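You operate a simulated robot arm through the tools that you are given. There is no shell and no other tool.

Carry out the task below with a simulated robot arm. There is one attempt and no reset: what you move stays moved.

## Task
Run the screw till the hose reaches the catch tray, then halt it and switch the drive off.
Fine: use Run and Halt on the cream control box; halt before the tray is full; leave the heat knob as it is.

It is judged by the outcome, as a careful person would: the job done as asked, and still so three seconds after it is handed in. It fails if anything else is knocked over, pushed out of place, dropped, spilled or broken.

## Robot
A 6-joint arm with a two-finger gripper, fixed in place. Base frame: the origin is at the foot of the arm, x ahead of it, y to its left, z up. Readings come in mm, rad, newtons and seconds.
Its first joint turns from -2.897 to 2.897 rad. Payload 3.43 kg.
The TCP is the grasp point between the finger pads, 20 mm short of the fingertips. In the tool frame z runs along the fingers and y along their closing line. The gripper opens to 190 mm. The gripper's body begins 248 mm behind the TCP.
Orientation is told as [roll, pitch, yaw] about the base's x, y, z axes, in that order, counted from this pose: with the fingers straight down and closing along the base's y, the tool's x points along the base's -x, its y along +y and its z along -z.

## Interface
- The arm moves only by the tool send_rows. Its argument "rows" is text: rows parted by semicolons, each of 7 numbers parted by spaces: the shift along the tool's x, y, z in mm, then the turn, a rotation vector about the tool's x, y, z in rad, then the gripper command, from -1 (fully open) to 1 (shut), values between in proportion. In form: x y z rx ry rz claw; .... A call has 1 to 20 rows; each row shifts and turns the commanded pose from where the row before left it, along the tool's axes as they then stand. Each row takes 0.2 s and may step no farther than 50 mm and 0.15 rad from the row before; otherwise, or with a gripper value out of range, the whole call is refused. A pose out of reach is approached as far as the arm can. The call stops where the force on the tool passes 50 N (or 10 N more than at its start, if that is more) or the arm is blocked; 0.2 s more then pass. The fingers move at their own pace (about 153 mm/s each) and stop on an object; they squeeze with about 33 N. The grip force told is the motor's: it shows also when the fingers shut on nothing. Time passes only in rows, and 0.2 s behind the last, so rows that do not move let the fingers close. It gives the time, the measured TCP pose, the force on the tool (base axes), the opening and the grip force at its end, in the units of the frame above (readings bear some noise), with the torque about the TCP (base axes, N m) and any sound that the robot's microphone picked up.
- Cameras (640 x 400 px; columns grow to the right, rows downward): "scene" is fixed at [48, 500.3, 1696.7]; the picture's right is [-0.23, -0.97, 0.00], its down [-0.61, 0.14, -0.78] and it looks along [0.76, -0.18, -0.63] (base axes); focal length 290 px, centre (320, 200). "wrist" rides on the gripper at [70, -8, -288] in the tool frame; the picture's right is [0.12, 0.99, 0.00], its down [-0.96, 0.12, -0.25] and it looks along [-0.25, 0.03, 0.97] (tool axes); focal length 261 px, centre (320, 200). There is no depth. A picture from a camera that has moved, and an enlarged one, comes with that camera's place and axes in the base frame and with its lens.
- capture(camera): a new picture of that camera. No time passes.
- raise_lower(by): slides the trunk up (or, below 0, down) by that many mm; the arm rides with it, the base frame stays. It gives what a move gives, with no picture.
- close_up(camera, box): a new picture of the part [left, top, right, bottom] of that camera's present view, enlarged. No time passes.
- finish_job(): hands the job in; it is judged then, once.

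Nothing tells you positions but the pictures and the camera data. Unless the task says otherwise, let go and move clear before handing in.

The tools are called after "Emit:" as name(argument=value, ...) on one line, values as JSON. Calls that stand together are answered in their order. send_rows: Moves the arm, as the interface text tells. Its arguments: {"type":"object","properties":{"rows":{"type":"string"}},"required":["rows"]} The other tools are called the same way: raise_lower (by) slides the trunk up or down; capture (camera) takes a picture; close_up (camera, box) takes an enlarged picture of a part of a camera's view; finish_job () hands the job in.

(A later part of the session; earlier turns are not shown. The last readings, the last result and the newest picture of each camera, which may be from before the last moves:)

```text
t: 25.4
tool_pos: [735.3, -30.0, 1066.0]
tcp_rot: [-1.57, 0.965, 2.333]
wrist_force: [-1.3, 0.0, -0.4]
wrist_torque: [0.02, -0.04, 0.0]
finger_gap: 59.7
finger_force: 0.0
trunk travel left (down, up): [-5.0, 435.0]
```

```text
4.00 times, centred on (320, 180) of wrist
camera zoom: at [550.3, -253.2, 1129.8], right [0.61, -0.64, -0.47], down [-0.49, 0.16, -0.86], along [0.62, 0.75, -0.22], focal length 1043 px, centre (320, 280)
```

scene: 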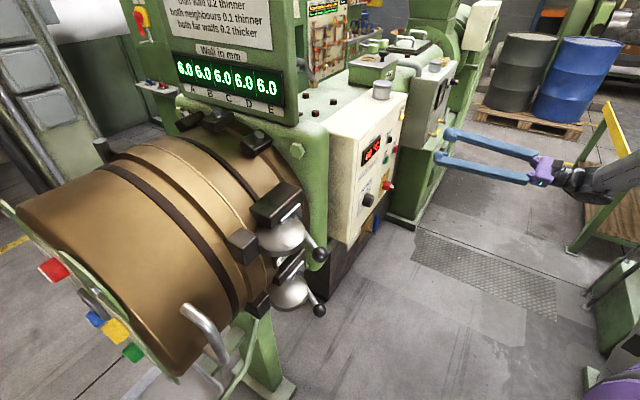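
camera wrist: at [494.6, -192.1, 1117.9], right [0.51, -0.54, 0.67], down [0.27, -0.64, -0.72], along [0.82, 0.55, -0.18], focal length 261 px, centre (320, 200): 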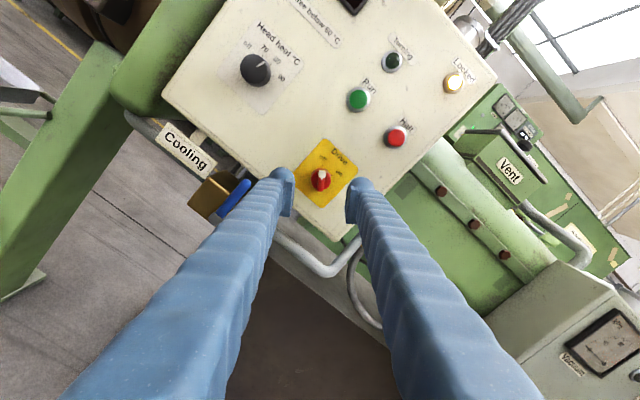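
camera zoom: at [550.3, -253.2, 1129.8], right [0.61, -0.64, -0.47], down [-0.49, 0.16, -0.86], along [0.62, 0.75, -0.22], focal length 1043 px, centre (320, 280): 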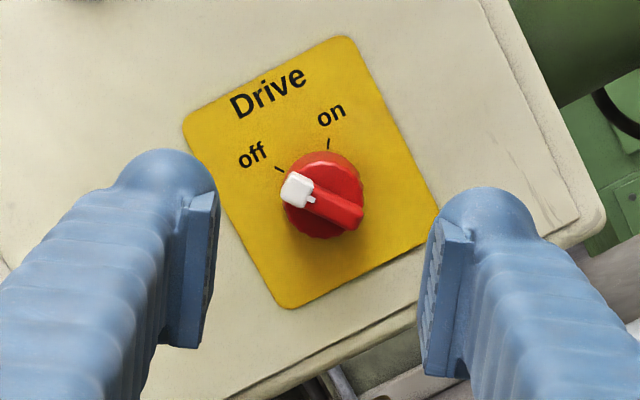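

The whole turn is reachable. I'll roll back to match the bar at "off" and check centring.

Emit:
send_rows(rows="0 0 0 0 0 -0.1358 0.37; 0 0 0 0 0 -0.1358 0.37; 0 0 0 0 0 -0.1358 0.37; 0 0 0 0 0 -0.1358 0.37; 0 0 0 0 0 -0.1358 0.37; 0 0 0 0 0 -0.1358 0.37; 0 0 0 0 0 -0.1358 0.37; 0 0 0 0 0 -0.1358 0.37; 0 0 0 0 0 -0.1358 0.37; 0 0 0 0 0 0 0.37")

Emit:
close_up(camera="wrist", box=[270, 130, 370, 230])

```text
t: 27.6
tool_pos: [735.7, -29.9, 1064.9]
tcp_rot: [1.571, 0.949, -0.807]
wrist_force: [0.0, -0.1, 1.0]
wrist_torque: [-0.01, -0.02, -0.01]
finger_gap: 59.6
finger_force: 0.1
trunk travel left (down, up): [-5.0, 435.0]
```

```text
4.00 times, centred on (320, 180) of wrist
camera zoom: at [493.8, -194.8, 1118.5], right [0.51, -0.53, 0.67], down [0.27, -0.64, -0.72], along [0.82, 0.55, -0.18], focal length 1043 px, centre (320, 280)
```

zoom: 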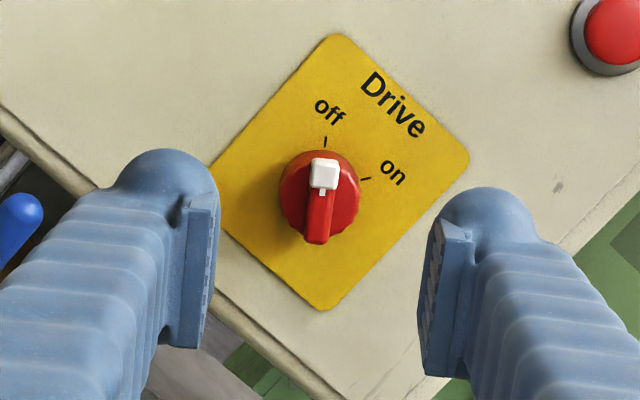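

The switch is centred within about 2 mm and the bar is aligned with the fingers. I'll advance most of the way and look again.

Emit:
send_rows(rows="-1.5 1 20 0 0 0 0.37; 0 0 20 0 0 0 0.37; 0 0 20 0 0 0 0.37; 0 0 15 0 0 0 0.37; 0 0 0 0 0 0 0.37")

Emit:
close_up(camera="wrist", box=[270, 130, 370, 230])

Emit:
close_up(camera="scene", box=[360, 150, 430, 220])

```text
t: 28.9
tool_pos: [790.9, 20.7, 1064.4]
tcp_rot: [1.572, 0.952, -0.807]
wrist_force: [-0.3, 0.1, 0.1]
wrist_torque: [0.0, -0.01, -0.02]
finger_gap: 59.7
finger_force: 0.0
trunk travel left (down, up): [-5.0, 435.0]
```

```text
4.00 times, centred on (320, 180) of wrist
camera zoom: at [550.2, -144.1, 1117.7], right [0.51, -0.54, 0.67], down [0.27, -0.64, -0.72], along [0.82, 0.55, -0.18], focal length 1043 px, centre (320, 280)
```

zoom: 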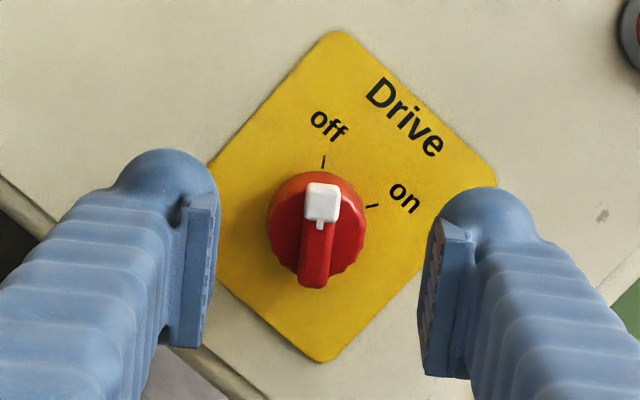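

```text
5.71 times, centred on (395, 185) of scene
camera zoom: at [48.0, 500.3, 1696.7], right [-0.23, -0.97, 0.0], down [-0.61, 0.14, -0.78], along [0.76, -0.18, -0.63], focal length 1656 px, centre (-109, 286)
```

zoom: 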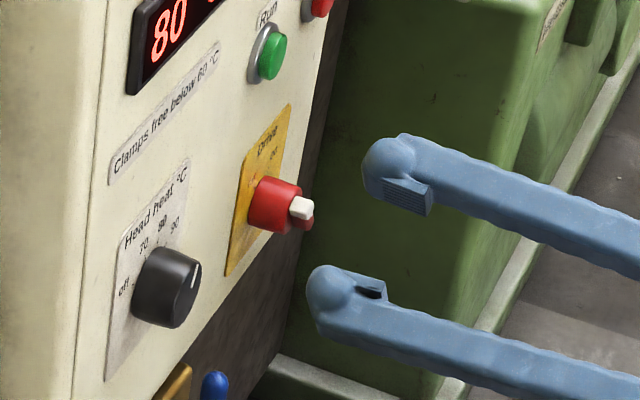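

The bar is centred within 1 mm, and the fingertips are about 20 mm short of it. I'll advance so the tips flank the bar, just short of the knob face, then close gently.

Emit:
send_rows(rows="0 0 10 0 0 0 0.37; 0 0 8 0 0 0 0.37; 0 0 6 0 0 0 0.37; 0 0 0 0 0 0 0.37")

Emit:
close_up(camera="wrist", box=[270, 130, 370, 230])

Emit:
close_up(camera="scene", box=[360, 150, 430, 220])

```text
t: 29.9
tool_pos: [807.8, 36.0, 1064.3]
tcp_rot: [1.571, 0.952, -0.809]
wrist_force: [0.4, -0.6, -0.5]
wrist_torque: [0.0, 0.0, -0.02]
finger_gap: 59.7
finger_force: 0.1
trunk travel left (down, up): [-5.0, 435.0]
```

```text
4.00 times, centred on (320, 180) of wrist
camera zoom: at [566.9, -127.8, 1117.7], right [0.51, -0.54, 0.67], down [0.27, -0.64, -0.72], along [0.82, 0.55, -0.18], focal length 1043 px, centre (320, 280)
```

zoom: 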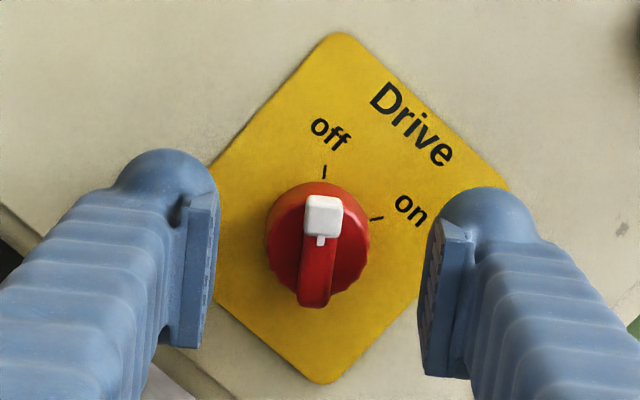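

```text
5.71 times, centred on (395, 185) of scene
camera zoom: at [48.0, 500.3, 1696.7], right [-0.23, -0.97, 0.0], down [-0.61, 0.14, -0.78], along [0.76, -0.18, -0.63], focal length 1656 px, centre (-109, 286)
```

zoom: 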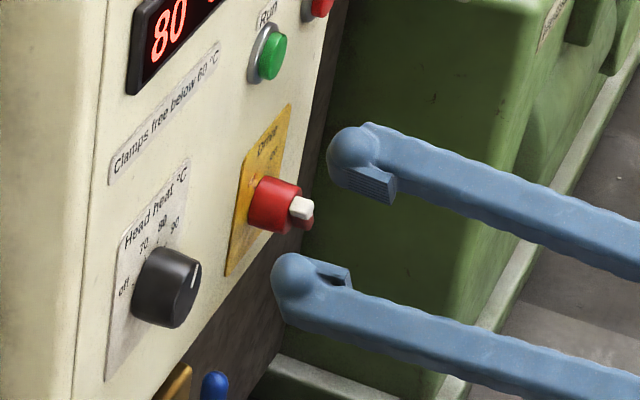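

All clear and centred. Now I close on the bar.

Emit:
send_rows(rows="0 0 0 0 0 0 0.7; 0 0 0 0 0 0 0.8; 0 0 0 0 0 0 1; 0 0 0 0 0 0 1")

Emit:
close_up(camera="wrist", box=[270, 130, 370, 230])

Emit:
close_up(camera="scene", box=[360, 150, 430, 220])

```text
t: 30.9
tool_pos: [805.0, 34.4, 1064.8]
tcp_rot: [1.572, 0.952, -0.809]
wrist_force: [-37.0, -21.6, -12.7]
wrist_torque: [0.05, 0.16, 0.26]
finger_gap: 6.0
finger_force: 35.4
trunk travel left (down, up): [-5.0, 435.0]
```

```text
4.00 times, centred on (320, 180) of wrist
camera zoom: at [564.1, -129.5, 1117.7], right [0.51, -0.54, 0.67], down [0.27, -0.64, -0.72], along [0.82, 0.55, -0.18], focal length 1043 px, centre (320, 280)
```

zoom: 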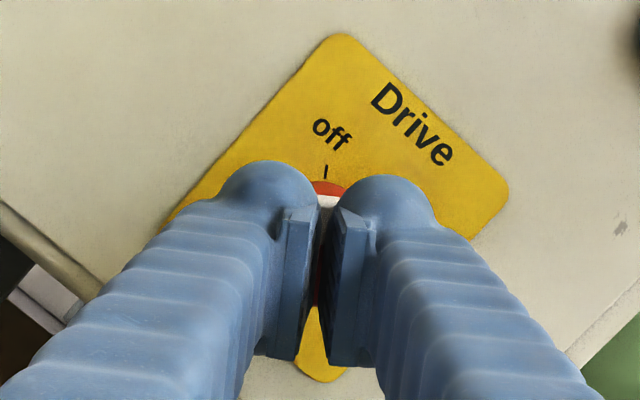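

```text
5.71 times, centred on (395, 185) of scene
camera zoom: at [48.0, 500.3, 1696.7], right [-0.23, -0.97, 0.0], down [-0.61, 0.14, -0.78], along [0.76, -0.18, -0.63], focal length 1656 px, centre (-109, 286)
```

zoom: 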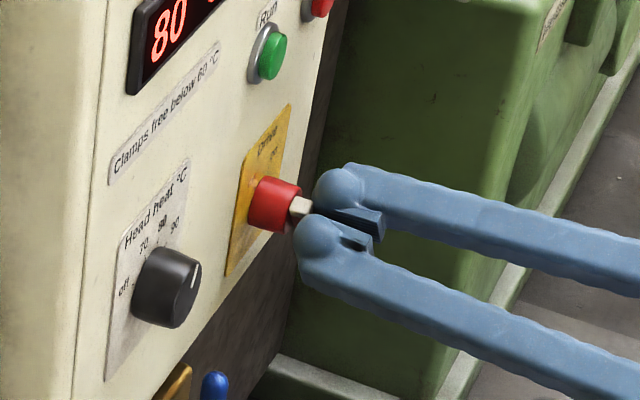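

The rounded tips pinched only the top edge of the bar and were pushed back (43 N). I'll open, go about 6 mm deeper so the widest part of the tips flanks the bar, and close again.

Emit:
send_rows(rows="0 0 0 0 0 0 0.7; 0 0 0 0 0 0 0.6; 0 0 0 0 0 0 0.6")

Emit:
close_up(camera="wrist", box=[270, 130, 370, 230])

```text
t: 31.6
tool_pos: [807.8, 34.7, 1064.9]
tcp_rot: [1.572, 0.951, -0.808]
wrist_force: [-0.9, -0.4, -0.3]
wrist_torque: [-0.03, -0.03, 0.02]
finger_gap: 38.1
finger_force: 0.1
trunk travel left (down, up): [-5.0, 435.0]
```

```text
4.00 times, centred on (320, 180) of wrist
camera zoom: at [567.0, -127.9, 1117.9], right [0.51, -0.54, 0.67], down [0.27, -0.64, -0.72], along [0.82, 0.55, -0.18], focal length 1043 px, centre (320, 280)
```

zoom: 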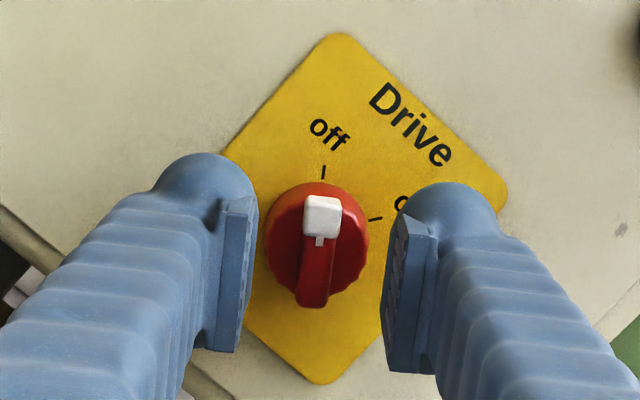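

The switch is unmoved and still centred. I'll advance 6 mm with the fingers a bit wider, then close.

Emit:
send_rows(rows="0 0 0 0 0 0 0.5; 0 0 3 0 0 0 0.5; 0 0 3 0 0 0 0.5; 0 0 0 0 0 0 0.8; 0 0 0 0 0 0 1; 0 0 0 0 0 0 1")

Emit:
close_up(camera="wrist", box=[270, 130, 370, 230])

Emit:
close_up(camera="scene", box=[360, 150, 430, 220])

```text
t: 33.0
tool_pos: [810.8, 40.2, 1064.3]
tcp_rot: [1.57, 0.953, -0.809]
wrist_force: [-17.1, -8.9, -8.4]
wrist_torque: [0.02, 0.25, 0.06]
finger_gap: 9.2
finger_force: 42.7
trunk travel left (down, up): [-5.0, 435.0]
```

```text
4.00 times, centred on (320, 180) of wrist
camera zoom: at [570.6, -124.1, 1117.3], right [0.51, -0.54, 0.67], down [0.27, -0.64, -0.72], along [0.82, 0.55, -0.18], focal length 1043 px, centre (320, 280)
```

zoom: 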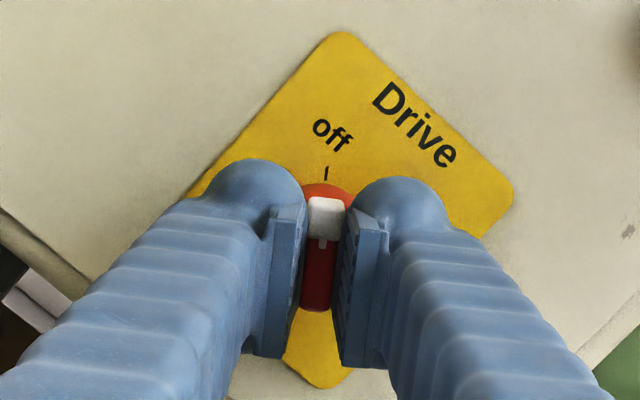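

```text
5.71 times, centred on (395, 185) of scene
camera zoom: at [48.0, 500.3, 1696.7], right [-0.23, -0.97, 0.0], down [-0.61, 0.14, -0.78], along [0.76, -0.18, -0.63], focal length 1656 px, centre (-109, 286)
```

zoom: 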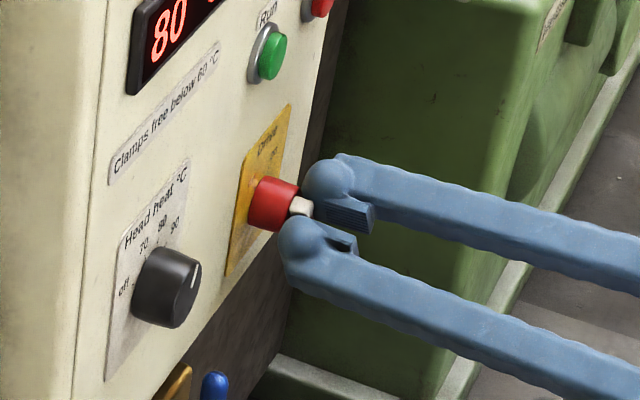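

The grip is now good (gap 9.2 mm, little push-back). I'll start turning clockwise toward "on", the first part only.

Emit:
send_rows(rows="0 0 0 0 0 0.1 1; 0 0 0 0 0 0.1 1; 0 0 0 0 0 0.1 1; 0 0 0 0 0 0.1 1; 0 0 0 0 0 0 1")

Emit:
close_up(camera="wrist", box=[270, 130, 370, 230])

Emit:
close_up(camera="scene", box=[360, 150, 430, 220])

```text
t: 34.2
tool_pos: [812.1, 39.6, 1064.6]
tcp_rot: [1.569, 1.354, -0.81]
wrist_force: [-22.4, -13.0, -21.5]
wrist_torque: [-0.35, 0.35, 0.17]
finger_gap: 9.1
finger_force: 42.9
trunk travel left (down, up): [-5.0, 435.0]
```

```text
4.00 times, centred on (320, 180) of wrist
camera zoom: at [587.2, -141.3, 1131.7], right [0.65, -0.68, 0.33], down [0.04, -0.4, -0.91], along [0.76, 0.61, -0.23], focal length 1043 px, centre (320, 280)
```

zoom: 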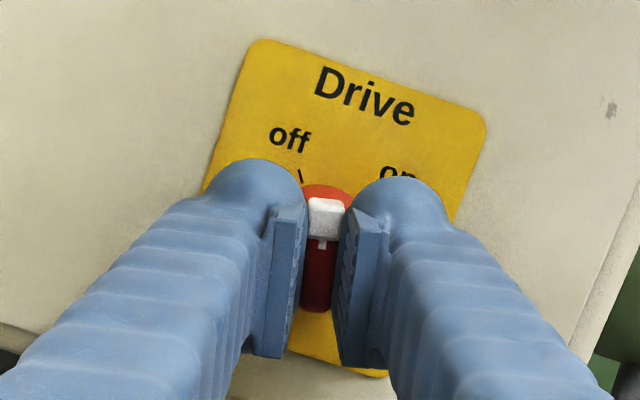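

```text
5.71 times, centred on (395, 185) of scene
camera zoom: at [48.0, 500.3, 1696.7], right [-0.23, -0.97, 0.0], down [-0.61, 0.14, -0.78], along [0.76, -0.18, -0.63], focal length 1656 px, centre (-109, 286)
```

zoom: 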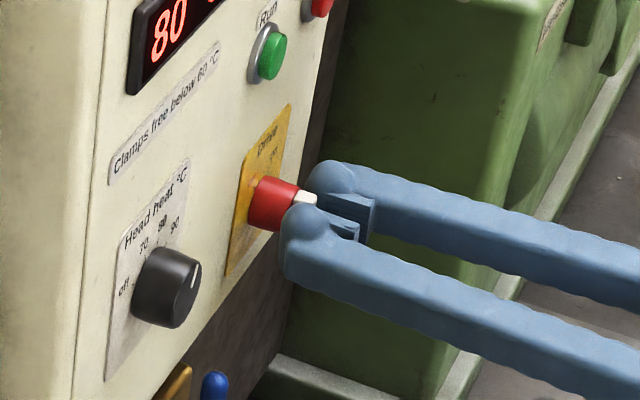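

The knob turns with the fingers. I'll continue toward "on".

Emit:
send_rows(rows="0 0 0 0 0 0.1 1; 0 0 0 0 0 0.1 1; 0 0 0 0 0 0.1 1; 0 0 0 0 0 0.1 1; 0 0 0 0 0 0 1")

Emit:
close_up(camera="wrist", box=[270, 130, 370, 230])

```text
t: 35.5
tool_pos: [811.1, 40.1, 1064.3]
tcp_rot: [-1.569, 1.387, 2.333]
wrist_force: [-25.3, -14.8, -25.3]
wrist_torque: [-0.12, 0.14, 0.37]
finger_gap: 9.3
finger_force: 42.5
trunk travel left (down, up): [-5.0, 435.0]
```

```text
4.00 times, centred on (320, 180) of wrist
camera zoom: at [606.4, -161.4, 1135.6], right [0.69, -0.72, -0.06], down [-0.22, -0.13, -0.97], along [0.69, 0.68, -0.25], focal length 1043 px, centre (320, 280)
```

zoom: 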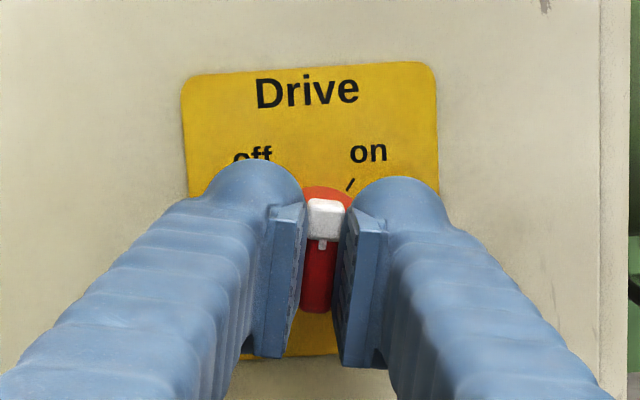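

It's past the middle now. I'll turn the rest of the way to the "on" mark.

Emit:
send_rows(rows="0 0 0 0 0 0.1 1; 0 0 0 0 0 0.1 1; 0 0 0 0 0 0.1 1; 0 0 0 0 0 0.1 1; 0 0 0 0 0 0.03 1; 0 0 0 0 0 0 1")

Emit:
close_up(camera="wrist", box=[270, 130, 370, 230])

```text
t: 36.9
tool_pos: [810.9, 42.0, 1064.4]
tcp_rot: [-1.568, 0.958, 2.337]
wrist_force: [-32.9, -6.5, -32.0]
wrist_torque: [-0.18, -0.02, 0.44]
finger_gap: 9.0
finger_force: 42.4
trunk travel left (down, up): [-5.0, 435.0]
```

```text
4.00 times, centred on (320, 180) of wrist
camera zoom: at [626.8, -182.5, 1128.0], right [0.61, -0.64, -0.47], down [-0.5, 0.16, -0.85], along [0.62, 0.75, -0.22], focal length 1043 px, centre (320, 280)
```

zoom: 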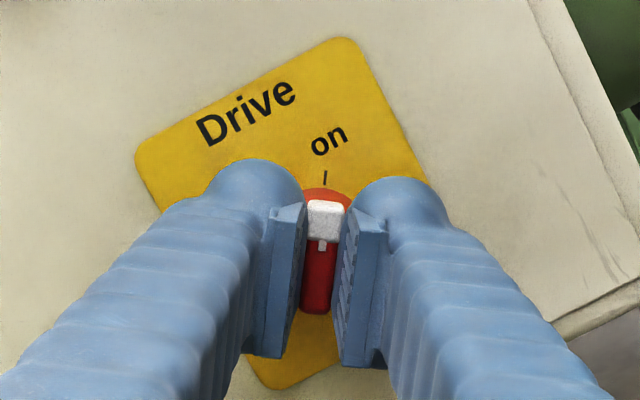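

The pointer now aligns with "on". I'll release and back straight away.

Emit:
send_rows(rows="0 0 0 0 0 0 0.6; 0 0 0 0 0 0 0.4; 0 0 0 0 0 0 0.4; 0 0 -10 0 0 0 0.4; 0 0 -30 0 0 0 0.4; 0 0 -30 0 0 0 0.4; 0 0 0 0 0 0 0.4")

Emit:
close_up(camera="wrist", box=[260, 120, 380, 230])

Emit:
capture(camera="wrist")

Emit:
capture(camera="scene")

```text
t: 38.5
tool_pos: [760.4, -6.0, 1064.8]
tcp_rot: [-1.573, 0.958, 2.331]
wrist_force: [-0.1, -0.2, -0.3]
wrist_torque: [-0.01, 0.0, 0.0]
finger_gap: 56.9
finger_force: 0.1
trunk travel left (down, up): [-5.0, 435.0]
```

```text
3.64 times, centred on (320, 175) of wrist
camera zoom: at [575.9, -228.8, 1127.1], right [0.61, -0.64, -0.47], down [-0.49, 0.16, -0.85], along [0.62, 0.75, -0.22], focal length 948 px, centre (320, 291)
```

zoom: 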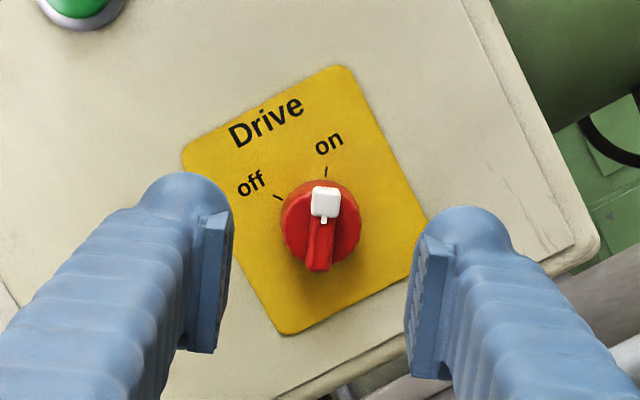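

```text
taken
camera wrist: at [575.9, -228.8, 1127.1], right [0.61, -0.64, -0.47], down [-0.49, 0.16, -0.85], along [0.62, 0.75, -0.22], focal length 261 px, centre (320, 200)
```

wrist: 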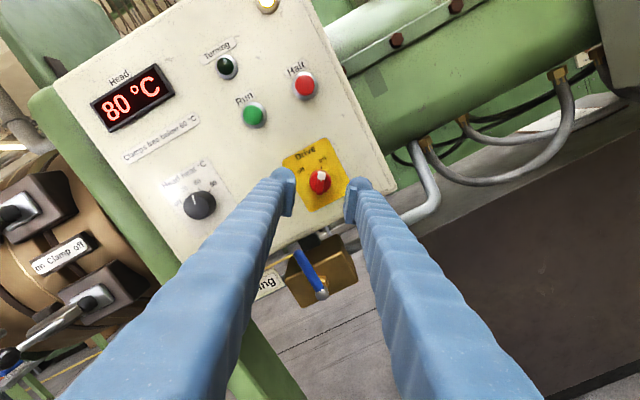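

```text
taken
```

scene: 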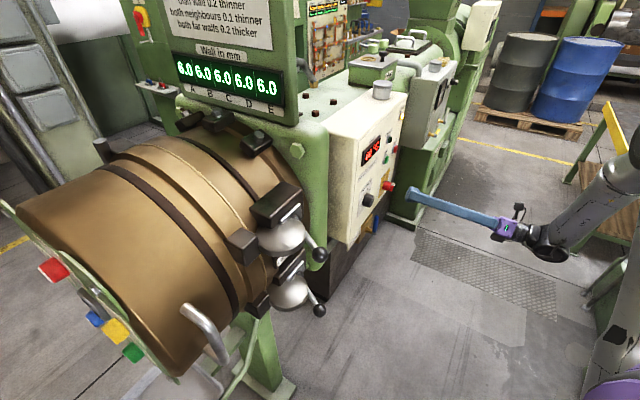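

The drive is on. Now I level the roll, move in front of Run at a safe distance and check the aim with the fingers still open.

Emit:
send_rows(rows="0 0 0 0 0 -0.1226 0.4; 0 0 0 0 0 -0.1226 0.4; 0 0 0 0 0 -0.1226 0.4; 0 0 0 0 0 -0.1226 0.4; 0 0 0 0 0 -0.1226 0.4; 44.3 -13.1 0 0 0 0 0.4; 44.3 -13.1 0 0 0 0 0.4; 44.2 -13 0 0 0 0 0.4; 0 0 0 0 0 0 0.4")

Emit:
capture(camera="wrist")

Emit:
close_up(camera="wrist", box=[270, 130, 370, 230])

```text
t: 40.5
tool_pos: [735.8, 22.7, 1197.3]
tcp_rot: [1.836, 1.568, -0.542]
wrist_force: [0.0, -0.5, 0.4]
wrist_torque: [-0.03, 0.08, -0.08]
finger_gap: 57.2
finger_force: 0.0
trunk travel left (down, up): [-5.0, 435.0]
```

```text
taken
camera wrist: at [522.7, -170.1, 1267.6], right [0.69, -0.72, 0.12], down [-0.1, -0.26, -0.96], along [0.72, 0.65, -0.24], focal length 261 px, centre (320, 200)
```

wrist: 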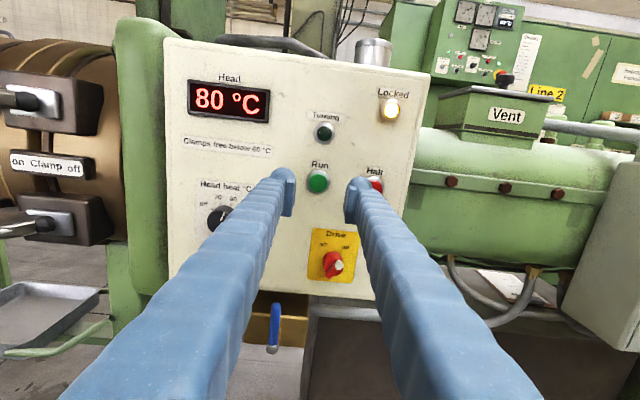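

```text
4.00 times, centred on (320, 180) of wrist
camera zoom: at [522.7, -170.1, 1267.6], right [0.69, -0.72, 0.12], down [-0.1, -0.26, -0.96], along [0.72, 0.65, -0.24], focal length 1043 px, centre (320, 280)
```

zoom: 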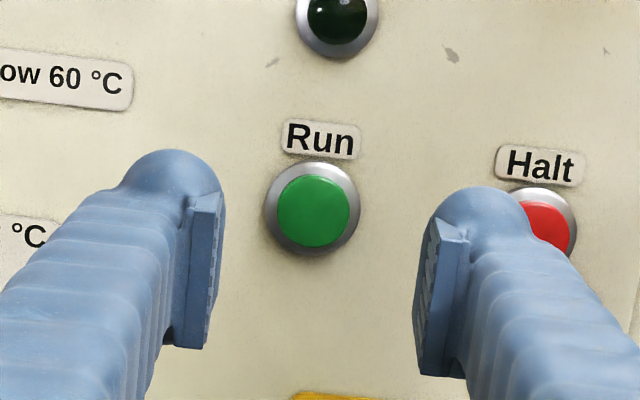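

Run is 3–4 mm below and 1.5 mm left of the tool axis, and Halt is 84.5 mm to its right. I'll correct the aim, close the fingers and approach to about 10 mm short of Run.

Emit:
send_rows(rows="-3.5 -1.5 0 0 0 0 1; 0 0 0 0 0 0 1; 0 0 0 0 0 0 1; 0 0 30 0 0 0 1; 0 0 30 0 0 0 1; 0 0 14 0 0 0 1; 0 0 0 0 0 0 1")

Emit:
close_up(camera="scene", box=[360, 120, 430, 190])

Emit:
capture(camera="wrist")

Emit:
close_up(camera="scene", box=[0, 200, 340, 400])

```text
t: 42.0
tool_pos: [786.0, 75.6, 1193.4]
tcp_rot: [1.756, 1.569, -0.623]
wrist_force: [0.2, -0.3, -0.3]
wrist_torque: [-0.02, -0.02, -0.03]
finger_gap: 0.0
finger_force: 33.6
trunk travel left (down, up): [-5.0, 435.0]
```

```text
5.71 times, centred on (395, 155) of scene
camera zoom: at [48.0, 500.3, 1696.7], right [-0.23, -0.97, 0.0], down [-0.61, 0.14, -0.78], along [0.76, -0.18, -0.63], focal length 1656 px, centre (-109, 457)
```

zoom: 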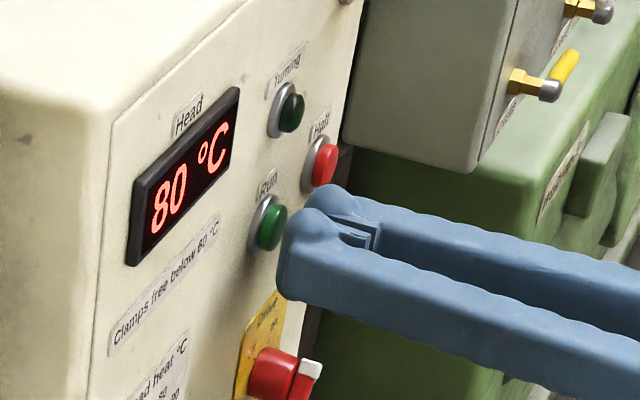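

```text
taken
camera wrist: at [572.0, -117.8, 1264.6], right [0.69, -0.72, 0.12], down [-0.1, -0.26, -0.96], along [0.72, 0.65, -0.25], focal length 261 px, centre (320, 200)
```

wrist: 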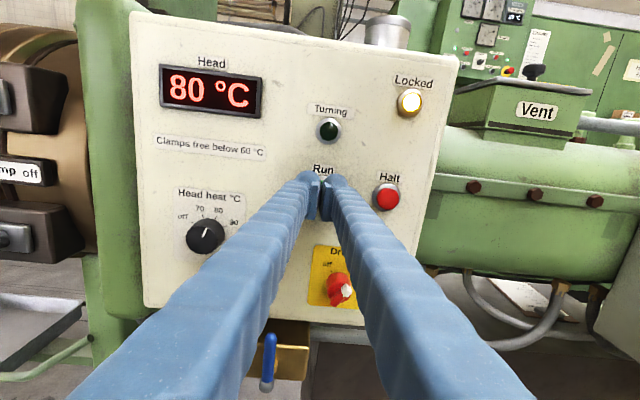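

```text
1.88 times, centred on (170, 300) of scene
camera zoom: at [48.0, 500.3, 1696.7], right [-0.23, -0.97, 0.0], down [-0.61, 0.14, -0.78], along [0.76, -0.18, -0.63], focal length 545 px, centre (602, 12)
```

zoom: 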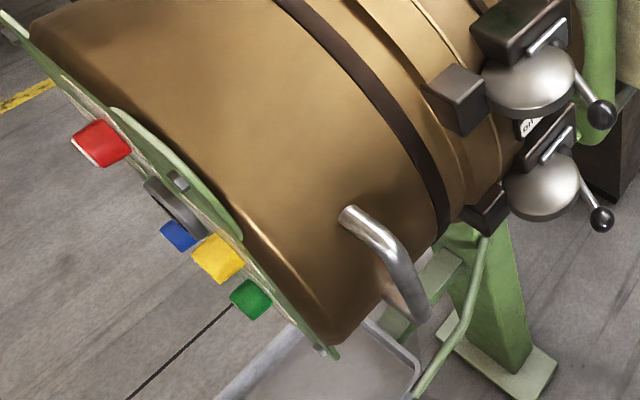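

The fingertips are squarely in front of Run, about 12 mm short. I'll close in step by step and read the force.

Emit:
send_rows(rows="0 0 7 0 0 0 1; 0 0 2 0 0 0 1; 0 0 2 0 0 0 1; 0 0 0 0 0 0 1")

Emit:
close_up(camera="scene", box=[360, 120, 430, 190])

```text
t: 43.0
tool_pos: [793.7, 80.6, 1193.6]
tcp_rot: [1.824, 1.568, -0.556]
wrist_force: [-1.7, -2.2, -0.1]
wrist_torque: [0.02, 0.04, 0.04]
finger_gap: 0.0
finger_force: 32.8
trunk travel left (down, up): [-5.0, 435.0]
heard: click
```

```text
5.71 times, centred on (395, 155) of scene
camera zoom: at [48.0, 500.3, 1696.7], right [-0.23, -0.97, 0.0], down [-0.61, 0.14, -0.78], along [0.76, -0.18, -0.63], focal length 1656 px, centre (-109, 457)
```

zoom: 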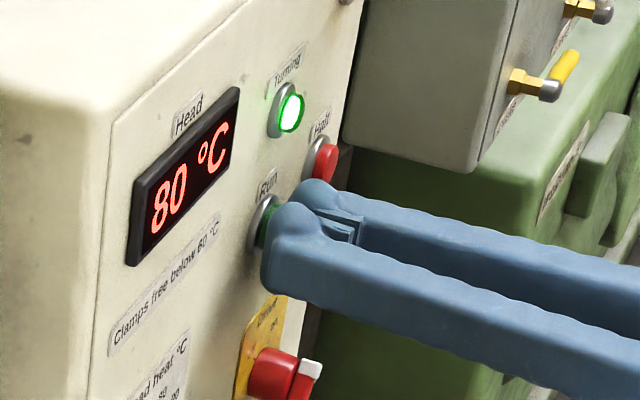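

Run clicked and the Turning lamp is lit, so the screw is running. I'm moving at once to hover in front of Halt and will look at the hose.

Emit:
send_rows(rows="0 0 -20 0 0 0 1; 0 42.25 0 0 0 0 1; 0 42.25 0 0 0 0 1; 0 0 9 0 0 0 1")

Emit:
capture(camera="scene")

Emit:
close_up(camera="scene", box=[0, 200, 340, 400])

Emit:
capture(camera="wrist")

```text
t: 44.0
tool_pos: [845.9, 8.9, 1193.1]
tcp_rot: [2.296, 1.569, -0.083]
wrist_force: [-1.1, 0.1, -0.4]
wrist_torque: [0.03, -0.06, 0.13]
finger_gap: 0.2
finger_force: 33.2
trunk travel left (down, up): [-5.0, 435.0]
```

```text
taken
```

scene: 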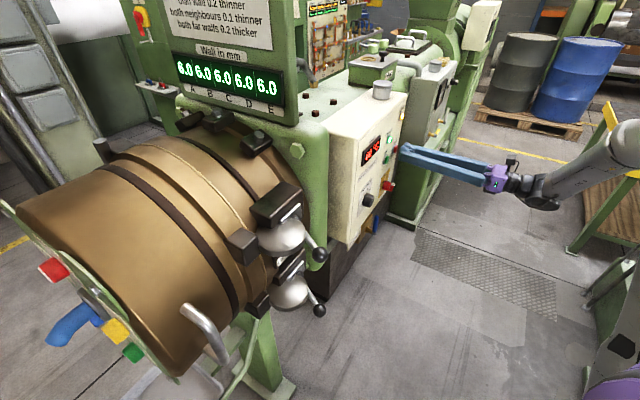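

```text
1.88 times, centred on (170, 300) of scene
camera zoom: at [48.0, 500.3, 1696.7], right [-0.23, -0.97, 0.0], down [-0.61, 0.14, -0.78], along [0.76, -0.18, -0.63], focal length 545 px, centre (602, 12)
```

zoom: 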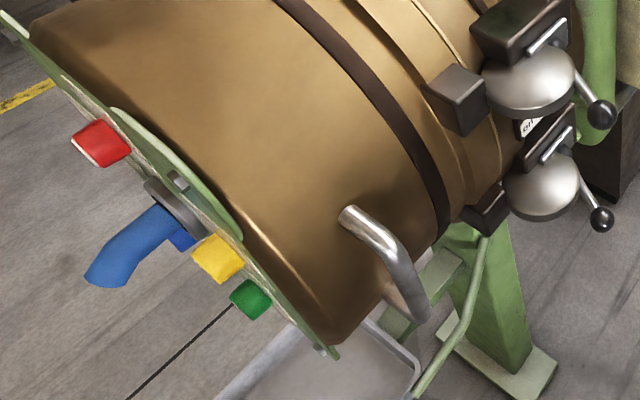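

```text
taken
camera wrist: at [631.3, -183.4, 1263.2], right [0.69, -0.72, 0.12], down [-0.1, -0.25, -0.96], along [0.72, 0.65, -0.24], focal length 261 px, centre (320, 200)
```

wrist: 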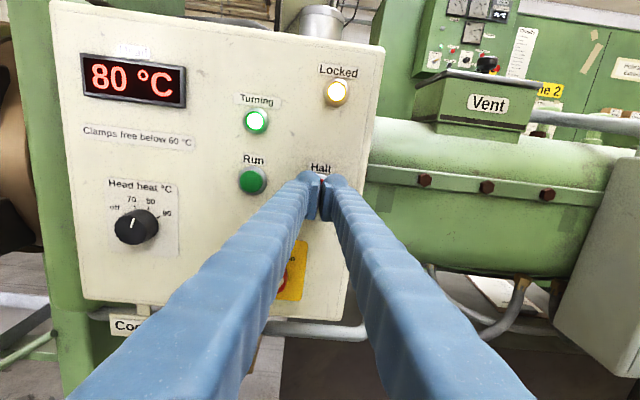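

Blue hose is already coming out and drooping, roughly 70 mm/s by my estimate, with some 550 mm to fall to the tray. The scene camera may lose the hose tip below the frame. So I'll back off Halt slightly and yaw the wrist camera left to watch the tray from here.

Emit:
send_rows(rows="0 0 -20 0.12 0 0 1; 0 0 0 0.12 0 0 1; 0 0 0 0.12 0 0 1")

Emit:
capture(camera="wrist")

Emit:
close_up(camera="scene", box=[0, 250, 240, 400])

```text
t: 44.9
tool_pos: [830.5, -1.4, 1193.9]
tcp_rot: [1.221, 1.568, -0.797]
wrist_force: [-0.5, 0.7, 0.0]
wrist_torque: [0.0, -0.02, -0.07]
finger_gap: 0.0
finger_force: 32.8
trunk travel left (down, up): [-5.0, 435.0]
```

```text
taken
camera wrist: at [698.6, -257.8, 1264.8], right [0.9, -0.43, 0.12], down [0.0, -0.27, -0.96], along [0.45, 0.86, -0.25], focal length 261 px, centre (320, 200)
```

wrist: 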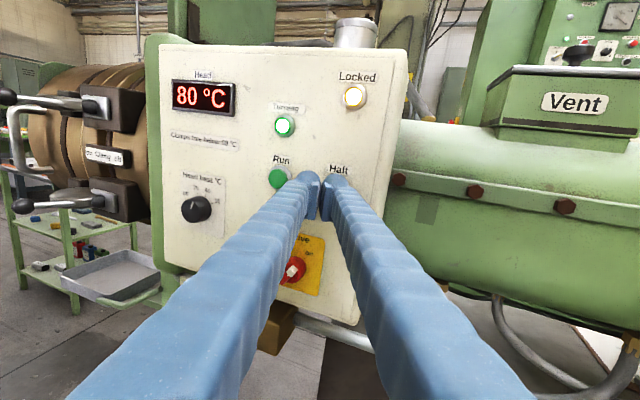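

```text
2.67 times, centred on (120, 325) of scene
camera zoom: at [48.0, 500.3, 1696.7], right [-0.23, -0.97, 0.0], down [-0.61, 0.14, -0.78], along [0.76, -0.18, -0.63], focal length 773 px, centre (853, -133)
```

zoom: 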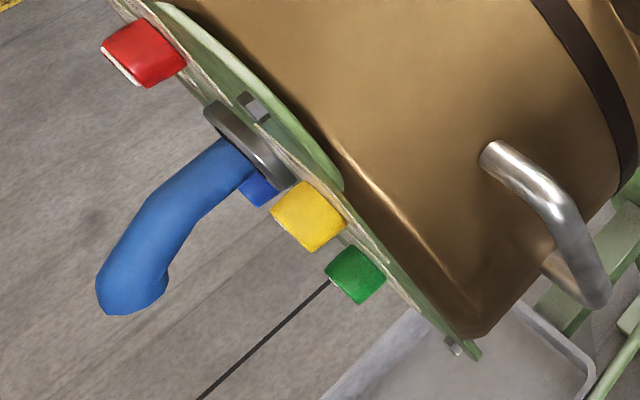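

The tray is now in full view from the wrist camera, and I'm still close to Halt. The hose tip is sinking at about 60 mm/s, so I'll wait roughly 3 s and look again.

Emit:
send_rows(rows="0 0 0 0 0 0 1; 0 0 0 0 0 0 1; 0 0 0 0 0 0 1; 0 0 0 0 0 0 1; 0 0 0 0 0 0 1; 0 0 0 0 0 0 1; 0 0 0 0 0 0 1; 0 0 0 0 0 0 1; 0 0 0 0 0 0 1; 0 0 0 0 0 0 1; 0 0 0 0 0 0 1; 0 0 0 0 0 0 1")

Emit:
close_up(camera="wrist", box=[0, 150, 200, 320])

Emit:
close_up(camera="scene", box=[0, 250, 240, 400])

```text
t: 47.5
tool_pos: [829.6, -1.5, 1193.9]
tcp_rot: [1.415, 1.567, -0.602]
wrist_force: [1.0, 0.6, 0.1]
wrist_torque: [-0.03, -0.02, -0.03]
finger_gap: 0.1
finger_force: 32.8
trunk travel left (down, up): [-5.0, 435.0]
```

```text
2.35 times, centred on (100, 235) of wrist
camera zoom: at [698.5, -257.5, 1264.8], right [0.89, -0.43, 0.12], down [0.0, -0.27, -0.96], along [0.45, 0.86, -0.25], focal length 613 px, centre (838, 118)
```

zoom: 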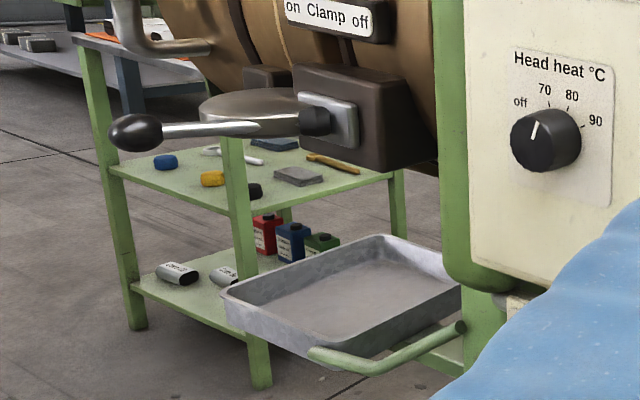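

```text
2.67 times, centred on (120, 325) of scene
camera zoom: at [48.0, 500.3, 1696.7], right [-0.23, -0.97, 0.0], down [-0.61, 0.14, -0.78], along [0.76, -0.18, -0.63], focal length 773 px, centre (853, -133)
```

zoom: 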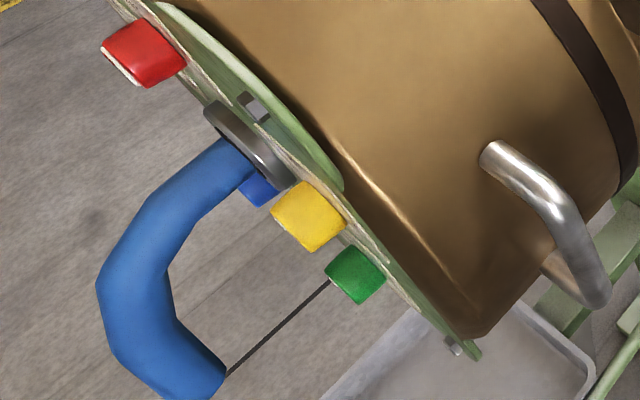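

The hose is curving back down toward the tray and isn't in the wrist view yet. I'll wait about a second more and look again.

Emit:
send_rows(rows="0 0 0 0 0 0 1; 0 0 0 0 0 0 1; 0 0 0 0 0 0 1; 0 0 0 0 0 0 1")

Emit:
close_up(camera="wrist", box=[0, 150, 200, 320])

Emit:
close_up(camera="scene", box=[0, 250, 240, 400])

```text
t: 48.5
tool_pos: [830.1, -2.0, 1194.6]
tcp_rot: [1.417, 1.57, -0.603]
wrist_force: [0.1, -0.2, 0.2]
wrist_torque: [0.0, 0.04, -0.01]
finger_gap: 0.0
finger_force: 33.2
trunk travel left (down, up): [-5.0, 435.0]
```

```text
2.35 times, centred on (100, 235) of wrist
camera zoom: at [698.5, -257.5, 1264.8], right [0.89, -0.43, 0.12], down [0.0, -0.27, -0.96], along [0.45, 0.86, -0.25], focal length 613 px, centre (838, 118)
```

zoom: 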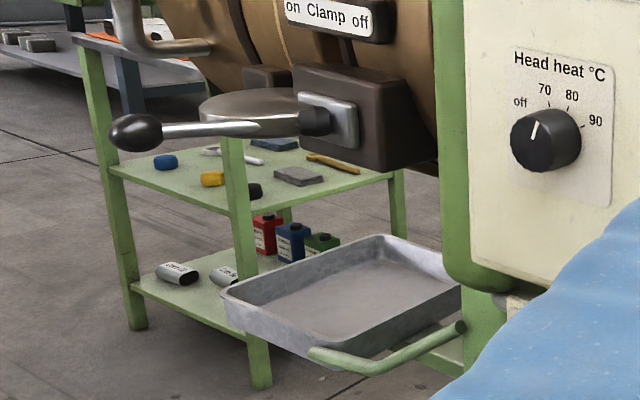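

```text
2.67 times, centred on (120, 325) of scene
camera zoom: at [48.0, 500.3, 1696.7], right [-0.23, -0.97, 0.0], down [-0.61, 0.14, -0.78], along [0.76, -0.18, -0.63], focal length 773 px, centre (853, -133)
```

zoom: 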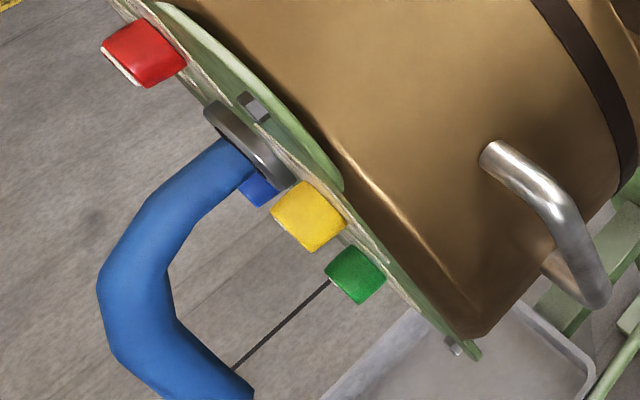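

Not visible at the tray yet. I'll keep waiting in short steps.

Emit:
send_rows(rows="0 0 0 0 0 0 1; 0 0 0 0 0 0 1; 0 0 0 0 0 0 1; 0 0 0 0 0 0 1")

Emit:
close_up(camera="wrist", box=[0, 150, 200, 320])

Emit:
close_up(camera="scene", box=[0, 250, 240, 400])

```text
t: 49.5
tool_pos: [829.8, -1.6, 1194.4]
tcp_rot: [1.417, 1.568, -0.603]
wrist_force: [0.2, -0.3, -0.5]
wrist_torque: [0.0, 0.0, 0.02]
finger_gap: 0.0
finger_force: 32.9
trunk travel left (down, up): [-5.0, 435.0]
```

```text
2.35 times, centred on (100, 235) of wrist
camera zoom: at [698.5, -257.5, 1264.8], right [0.89, -0.43, 0.12], down [0.0, -0.27, -0.96], along [0.45, 0.86, -0.25], focal length 613 px, centre (838, 118)
```

zoom: 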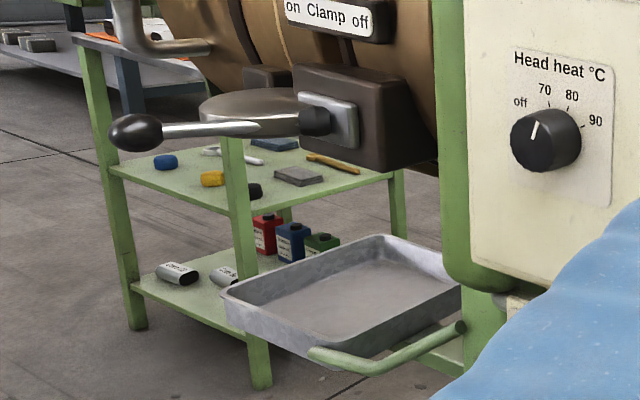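

```text
2.67 times, centred on (120, 325) of scene
camera zoom: at [48.0, 500.3, 1696.7], right [-0.23, -0.97, 0.0], down [-0.61, 0.14, -0.78], along [0.76, -0.18, -0.63], focal length 773 px, centre (853, -133)
```

zoom: 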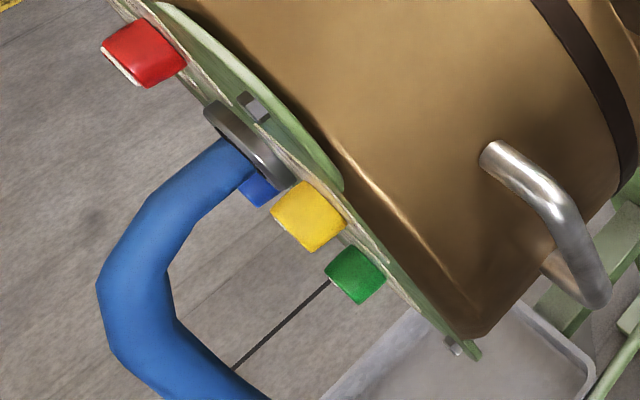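

Working from the pictures, the tip falls at about 52 mm/s and should touch the tray at roughly t≈54.8, landing near its middle. I'll wait about 2.5 s and check.

Emit:
send_rows(rows="0 0 0 0 0 0 1; 0 0 0 0 0 0 1; 0 0 0 0 0 0 1; 0 0 0 0 0 0 1; 0 0 0 0 0 0 1; 0 0 0 0 0 0 1; 0 0 0 0 0 0 1; 0 0 0 0 0 0 1; 0 0 0 0 0 0 1; 0 0 0 0 0 0 1; 0 0 0 0 0 0 1")

Emit:
close_up(camera="wrist", box=[0, 150, 200, 320])

```text
t: 51.9
tool_pos: [830.9, -2.3, 1193.9]
tcp_rot: [1.416, 1.568, -0.605]
wrist_force: [-0.1, -0.4, -0.5]
wrist_torque: [-0.03, -0.01, -0.02]
finger_gap: 0.0
finger_force: 33.1
trunk travel left (down, up): [-5.0, 435.0]
```

```text
2.35 times, centred on (100, 235) of wrist
camera zoom: at [698.5, -257.5, 1264.8], right [0.89, -0.43, 0.12], down [0.0, -0.27, -0.96], along [0.45, 0.86, -0.25], focal length 613 px, centre (838, 118)
```

zoom: 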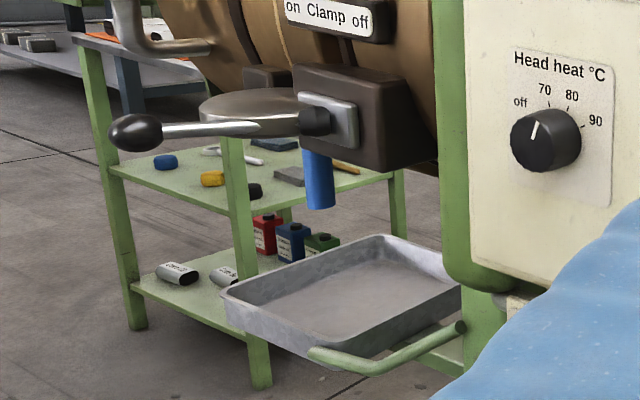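

The hose tip is now visible above the tray, at about z≈750, with roughly 3 s to go. I'll wait 2 s and check.

Emit:
send_rows(rows="0 0 0 0 0 0 1; 0 0 0 0 0 0 1; 0 0 0 0 0 0 1; 0 0 0 0 0 0 1; 0 0 0 0 0 0 1; 0 0 0 0 0 0 1; 0 0 0 0 0 0 1; 0 0 0 0 0 0 1; 0 0 0 0 0 0 1")

Emit:
close_up(camera="wrist", box=[0, 150, 200, 320])

```text
t: 53.9
tool_pos: [829.7, -2.0, 1193.8]
tcp_rot: [1.417, 1.569, -0.605]
wrist_force: [0.5, -0.5, 0.0]
wrist_torque: [-0.01, -0.01, -0.03]
finger_gap: 0.0
finger_force: 33.0
trunk travel left (down, up): [-5.0, 435.0]
```

```text
2.35 times, centred on (100, 235) of wrist
camera zoom: at [698.5, -257.5, 1264.8], right [0.89, -0.43, 0.12], down [0.0, -0.27, -0.96], along [0.45, 0.86, -0.25], focal length 613 px, centre (838, 118)
```

zoom: 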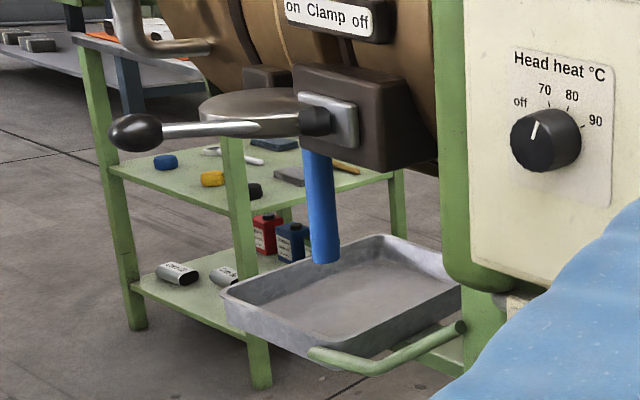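

The tip is just above the tray floor, with an estimated 1.5 s to contact. One more short wait, then I check.

Emit:
send_rows(rows="0 0 0 0 0 0 1; 0 0 0 0 0 0 1; 0 0 0 0 0 0 1; 0 0 0 0 0 0 1; 0 0 0 0 0 0 1; 0 0 0 0 0 0 1")

Emit:
close_up(camera="wrist", box=[50, 190, 170, 310])

```text
t: 55.2
tool_pos: [830.9, -2.3, 1194.3]
tcp_rot: [1.403, 1.571, -0.616]
wrist_force: [0.0, 0.2, -0.5]
wrist_torque: [0.0, -0.02, 0.01]
finger_gap: 0.0
finger_force: 32.9
trunk travel left (down, up): [-5.0, 435.0]
```

```text
3.33 times, centred on (110, 250) of wrist
camera zoom: at [698.5, -257.5, 1264.8], right [0.89, -0.43, 0.12], down [0.0, -0.27, -0.96], along [0.45, 0.86, -0.25], focal length 869 px, centre (1020, 33)
```

zoom: 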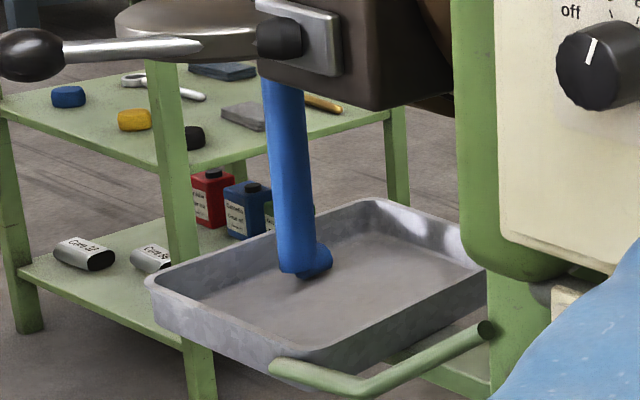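

The hose has reached the tray and its end is starting to bend on the floor of it. I swing back and press Halt now.

Emit:
send_rows(rows="0 0 0 -0.12 0 0 1; 0 0 0 -0.12 0 0 1; 0 0 8 -0.12 0 0 1; 0 0 14 0 0 0 1; 0 0 7 0 0 0 1; 0 0 2 0 0 0 1; 0 0 2 0 0 0 1")

Emit:
close_up(camera="scene", box=[360, 120, 430, 190])

```text
t: 56.9
tool_pos: [853.6, 22.1, 1194.0]
tcp_rot: [1.788, 1.568, -0.591]
wrist_force: [-1.6, -2.1, -0.2]
wrist_torque: [0.01, 0.0, 0.03]
finger_gap: 0.0
finger_force: 33.0
trunk travel left (down, up): [-5.0, 435.0]
heard: click
```

```text
5.71 times, centred on (395, 155) of scene
camera zoom: at [48.0, 500.3, 1696.7], right [-0.23, -0.97, 0.0], down [-0.61, 0.14, -0.78], along [0.76, -0.18, -0.63], focal length 1656 px, centre (-109, 457)
```

zoom: 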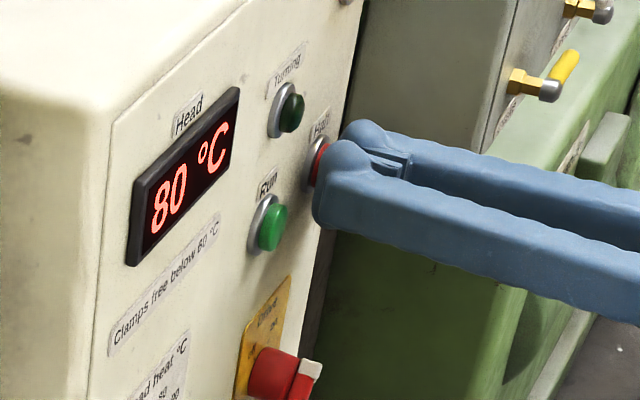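

Halt clicked and the Turning lamp is dark. I'll back off, then go to the drive switch, opening the fingers and rolling to match the bar at "on".

Emit:
send_rows(rows="0 0 -30 0 0 0 1; 0 0 -30 0 0 0 1; 0 0 -25 0 0 0 0.37; -43.2 -14.2 0 0 0 0 0.37; -43.2 -14.2 0 0 0 0 0.37; -43.2 -14.3 0 0 0 0 0.37; 0 0 0 0 0 0.1226 0.37; 0 0 0 0 0 0.1226 0.37; 0 0 0 0 0 0.1226 0.37; 0 0 0 0 0 0.1226 0.37; 0 0 0 0 0 0.1226 0.37; 0 0 0 0 0 0 0.37")

Emit:
close_up(camera="wrist", box=[270, 130, 370, 230])

Emit:
capture(camera="wrist")

Emit:
capture(camera="scene")

```text
t: 59.5
tool_pos: [764.2, -5.9, 1064.3]
tcp_rot: [-1.572, 0.958, 2.334]
wrist_force: [0.3, 0.7, -0.8]
wrist_torque: [0.03, 0.03, 0.04]
finger_gap: 60.1
finger_force: 0.0
trunk travel left (down, up): [-5.0, 435.0]
```

```text
4.00 times, centred on (320, 180) of wrist
camera zoom: at [578.9, -229.0, 1127.7], right [0.61, -0.64, -0.47], down [-0.5, 0.16, -0.85], along [0.62, 0.75, -0.22], focal length 1043 px, centre (320, 280)
```

zoom: 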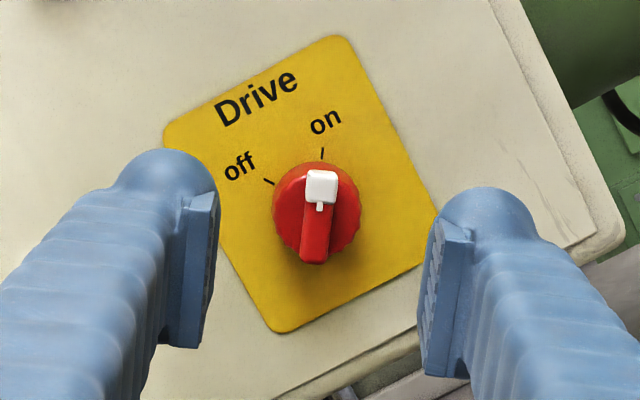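

```text
taken
camera wrist: at [578.9, -229.0, 1127.7], right [0.61, -0.64, -0.47], down [-0.5, 0.16, -0.85], along [0.62, 0.75, -0.22], focal length 261 px, centre (320, 200)
```

wrist: 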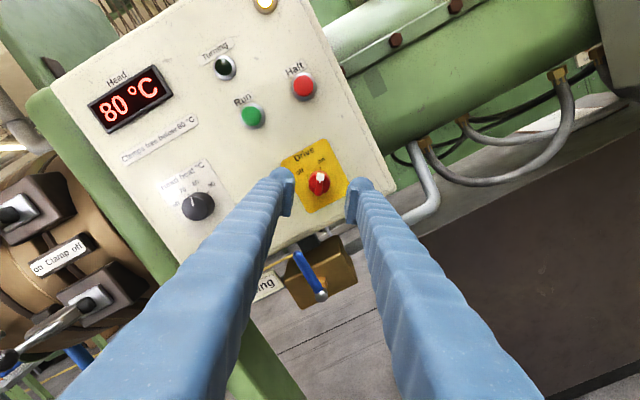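

```text
taken
```

scene: 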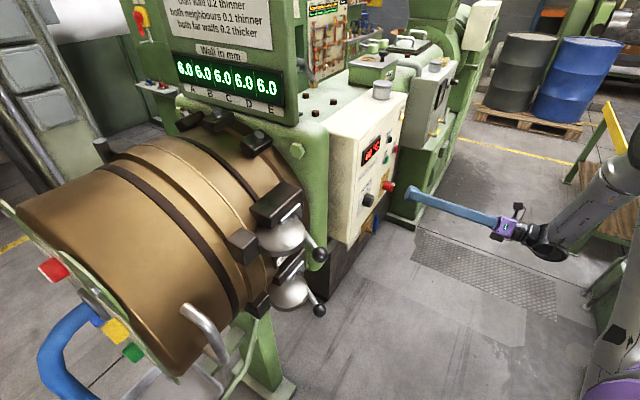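

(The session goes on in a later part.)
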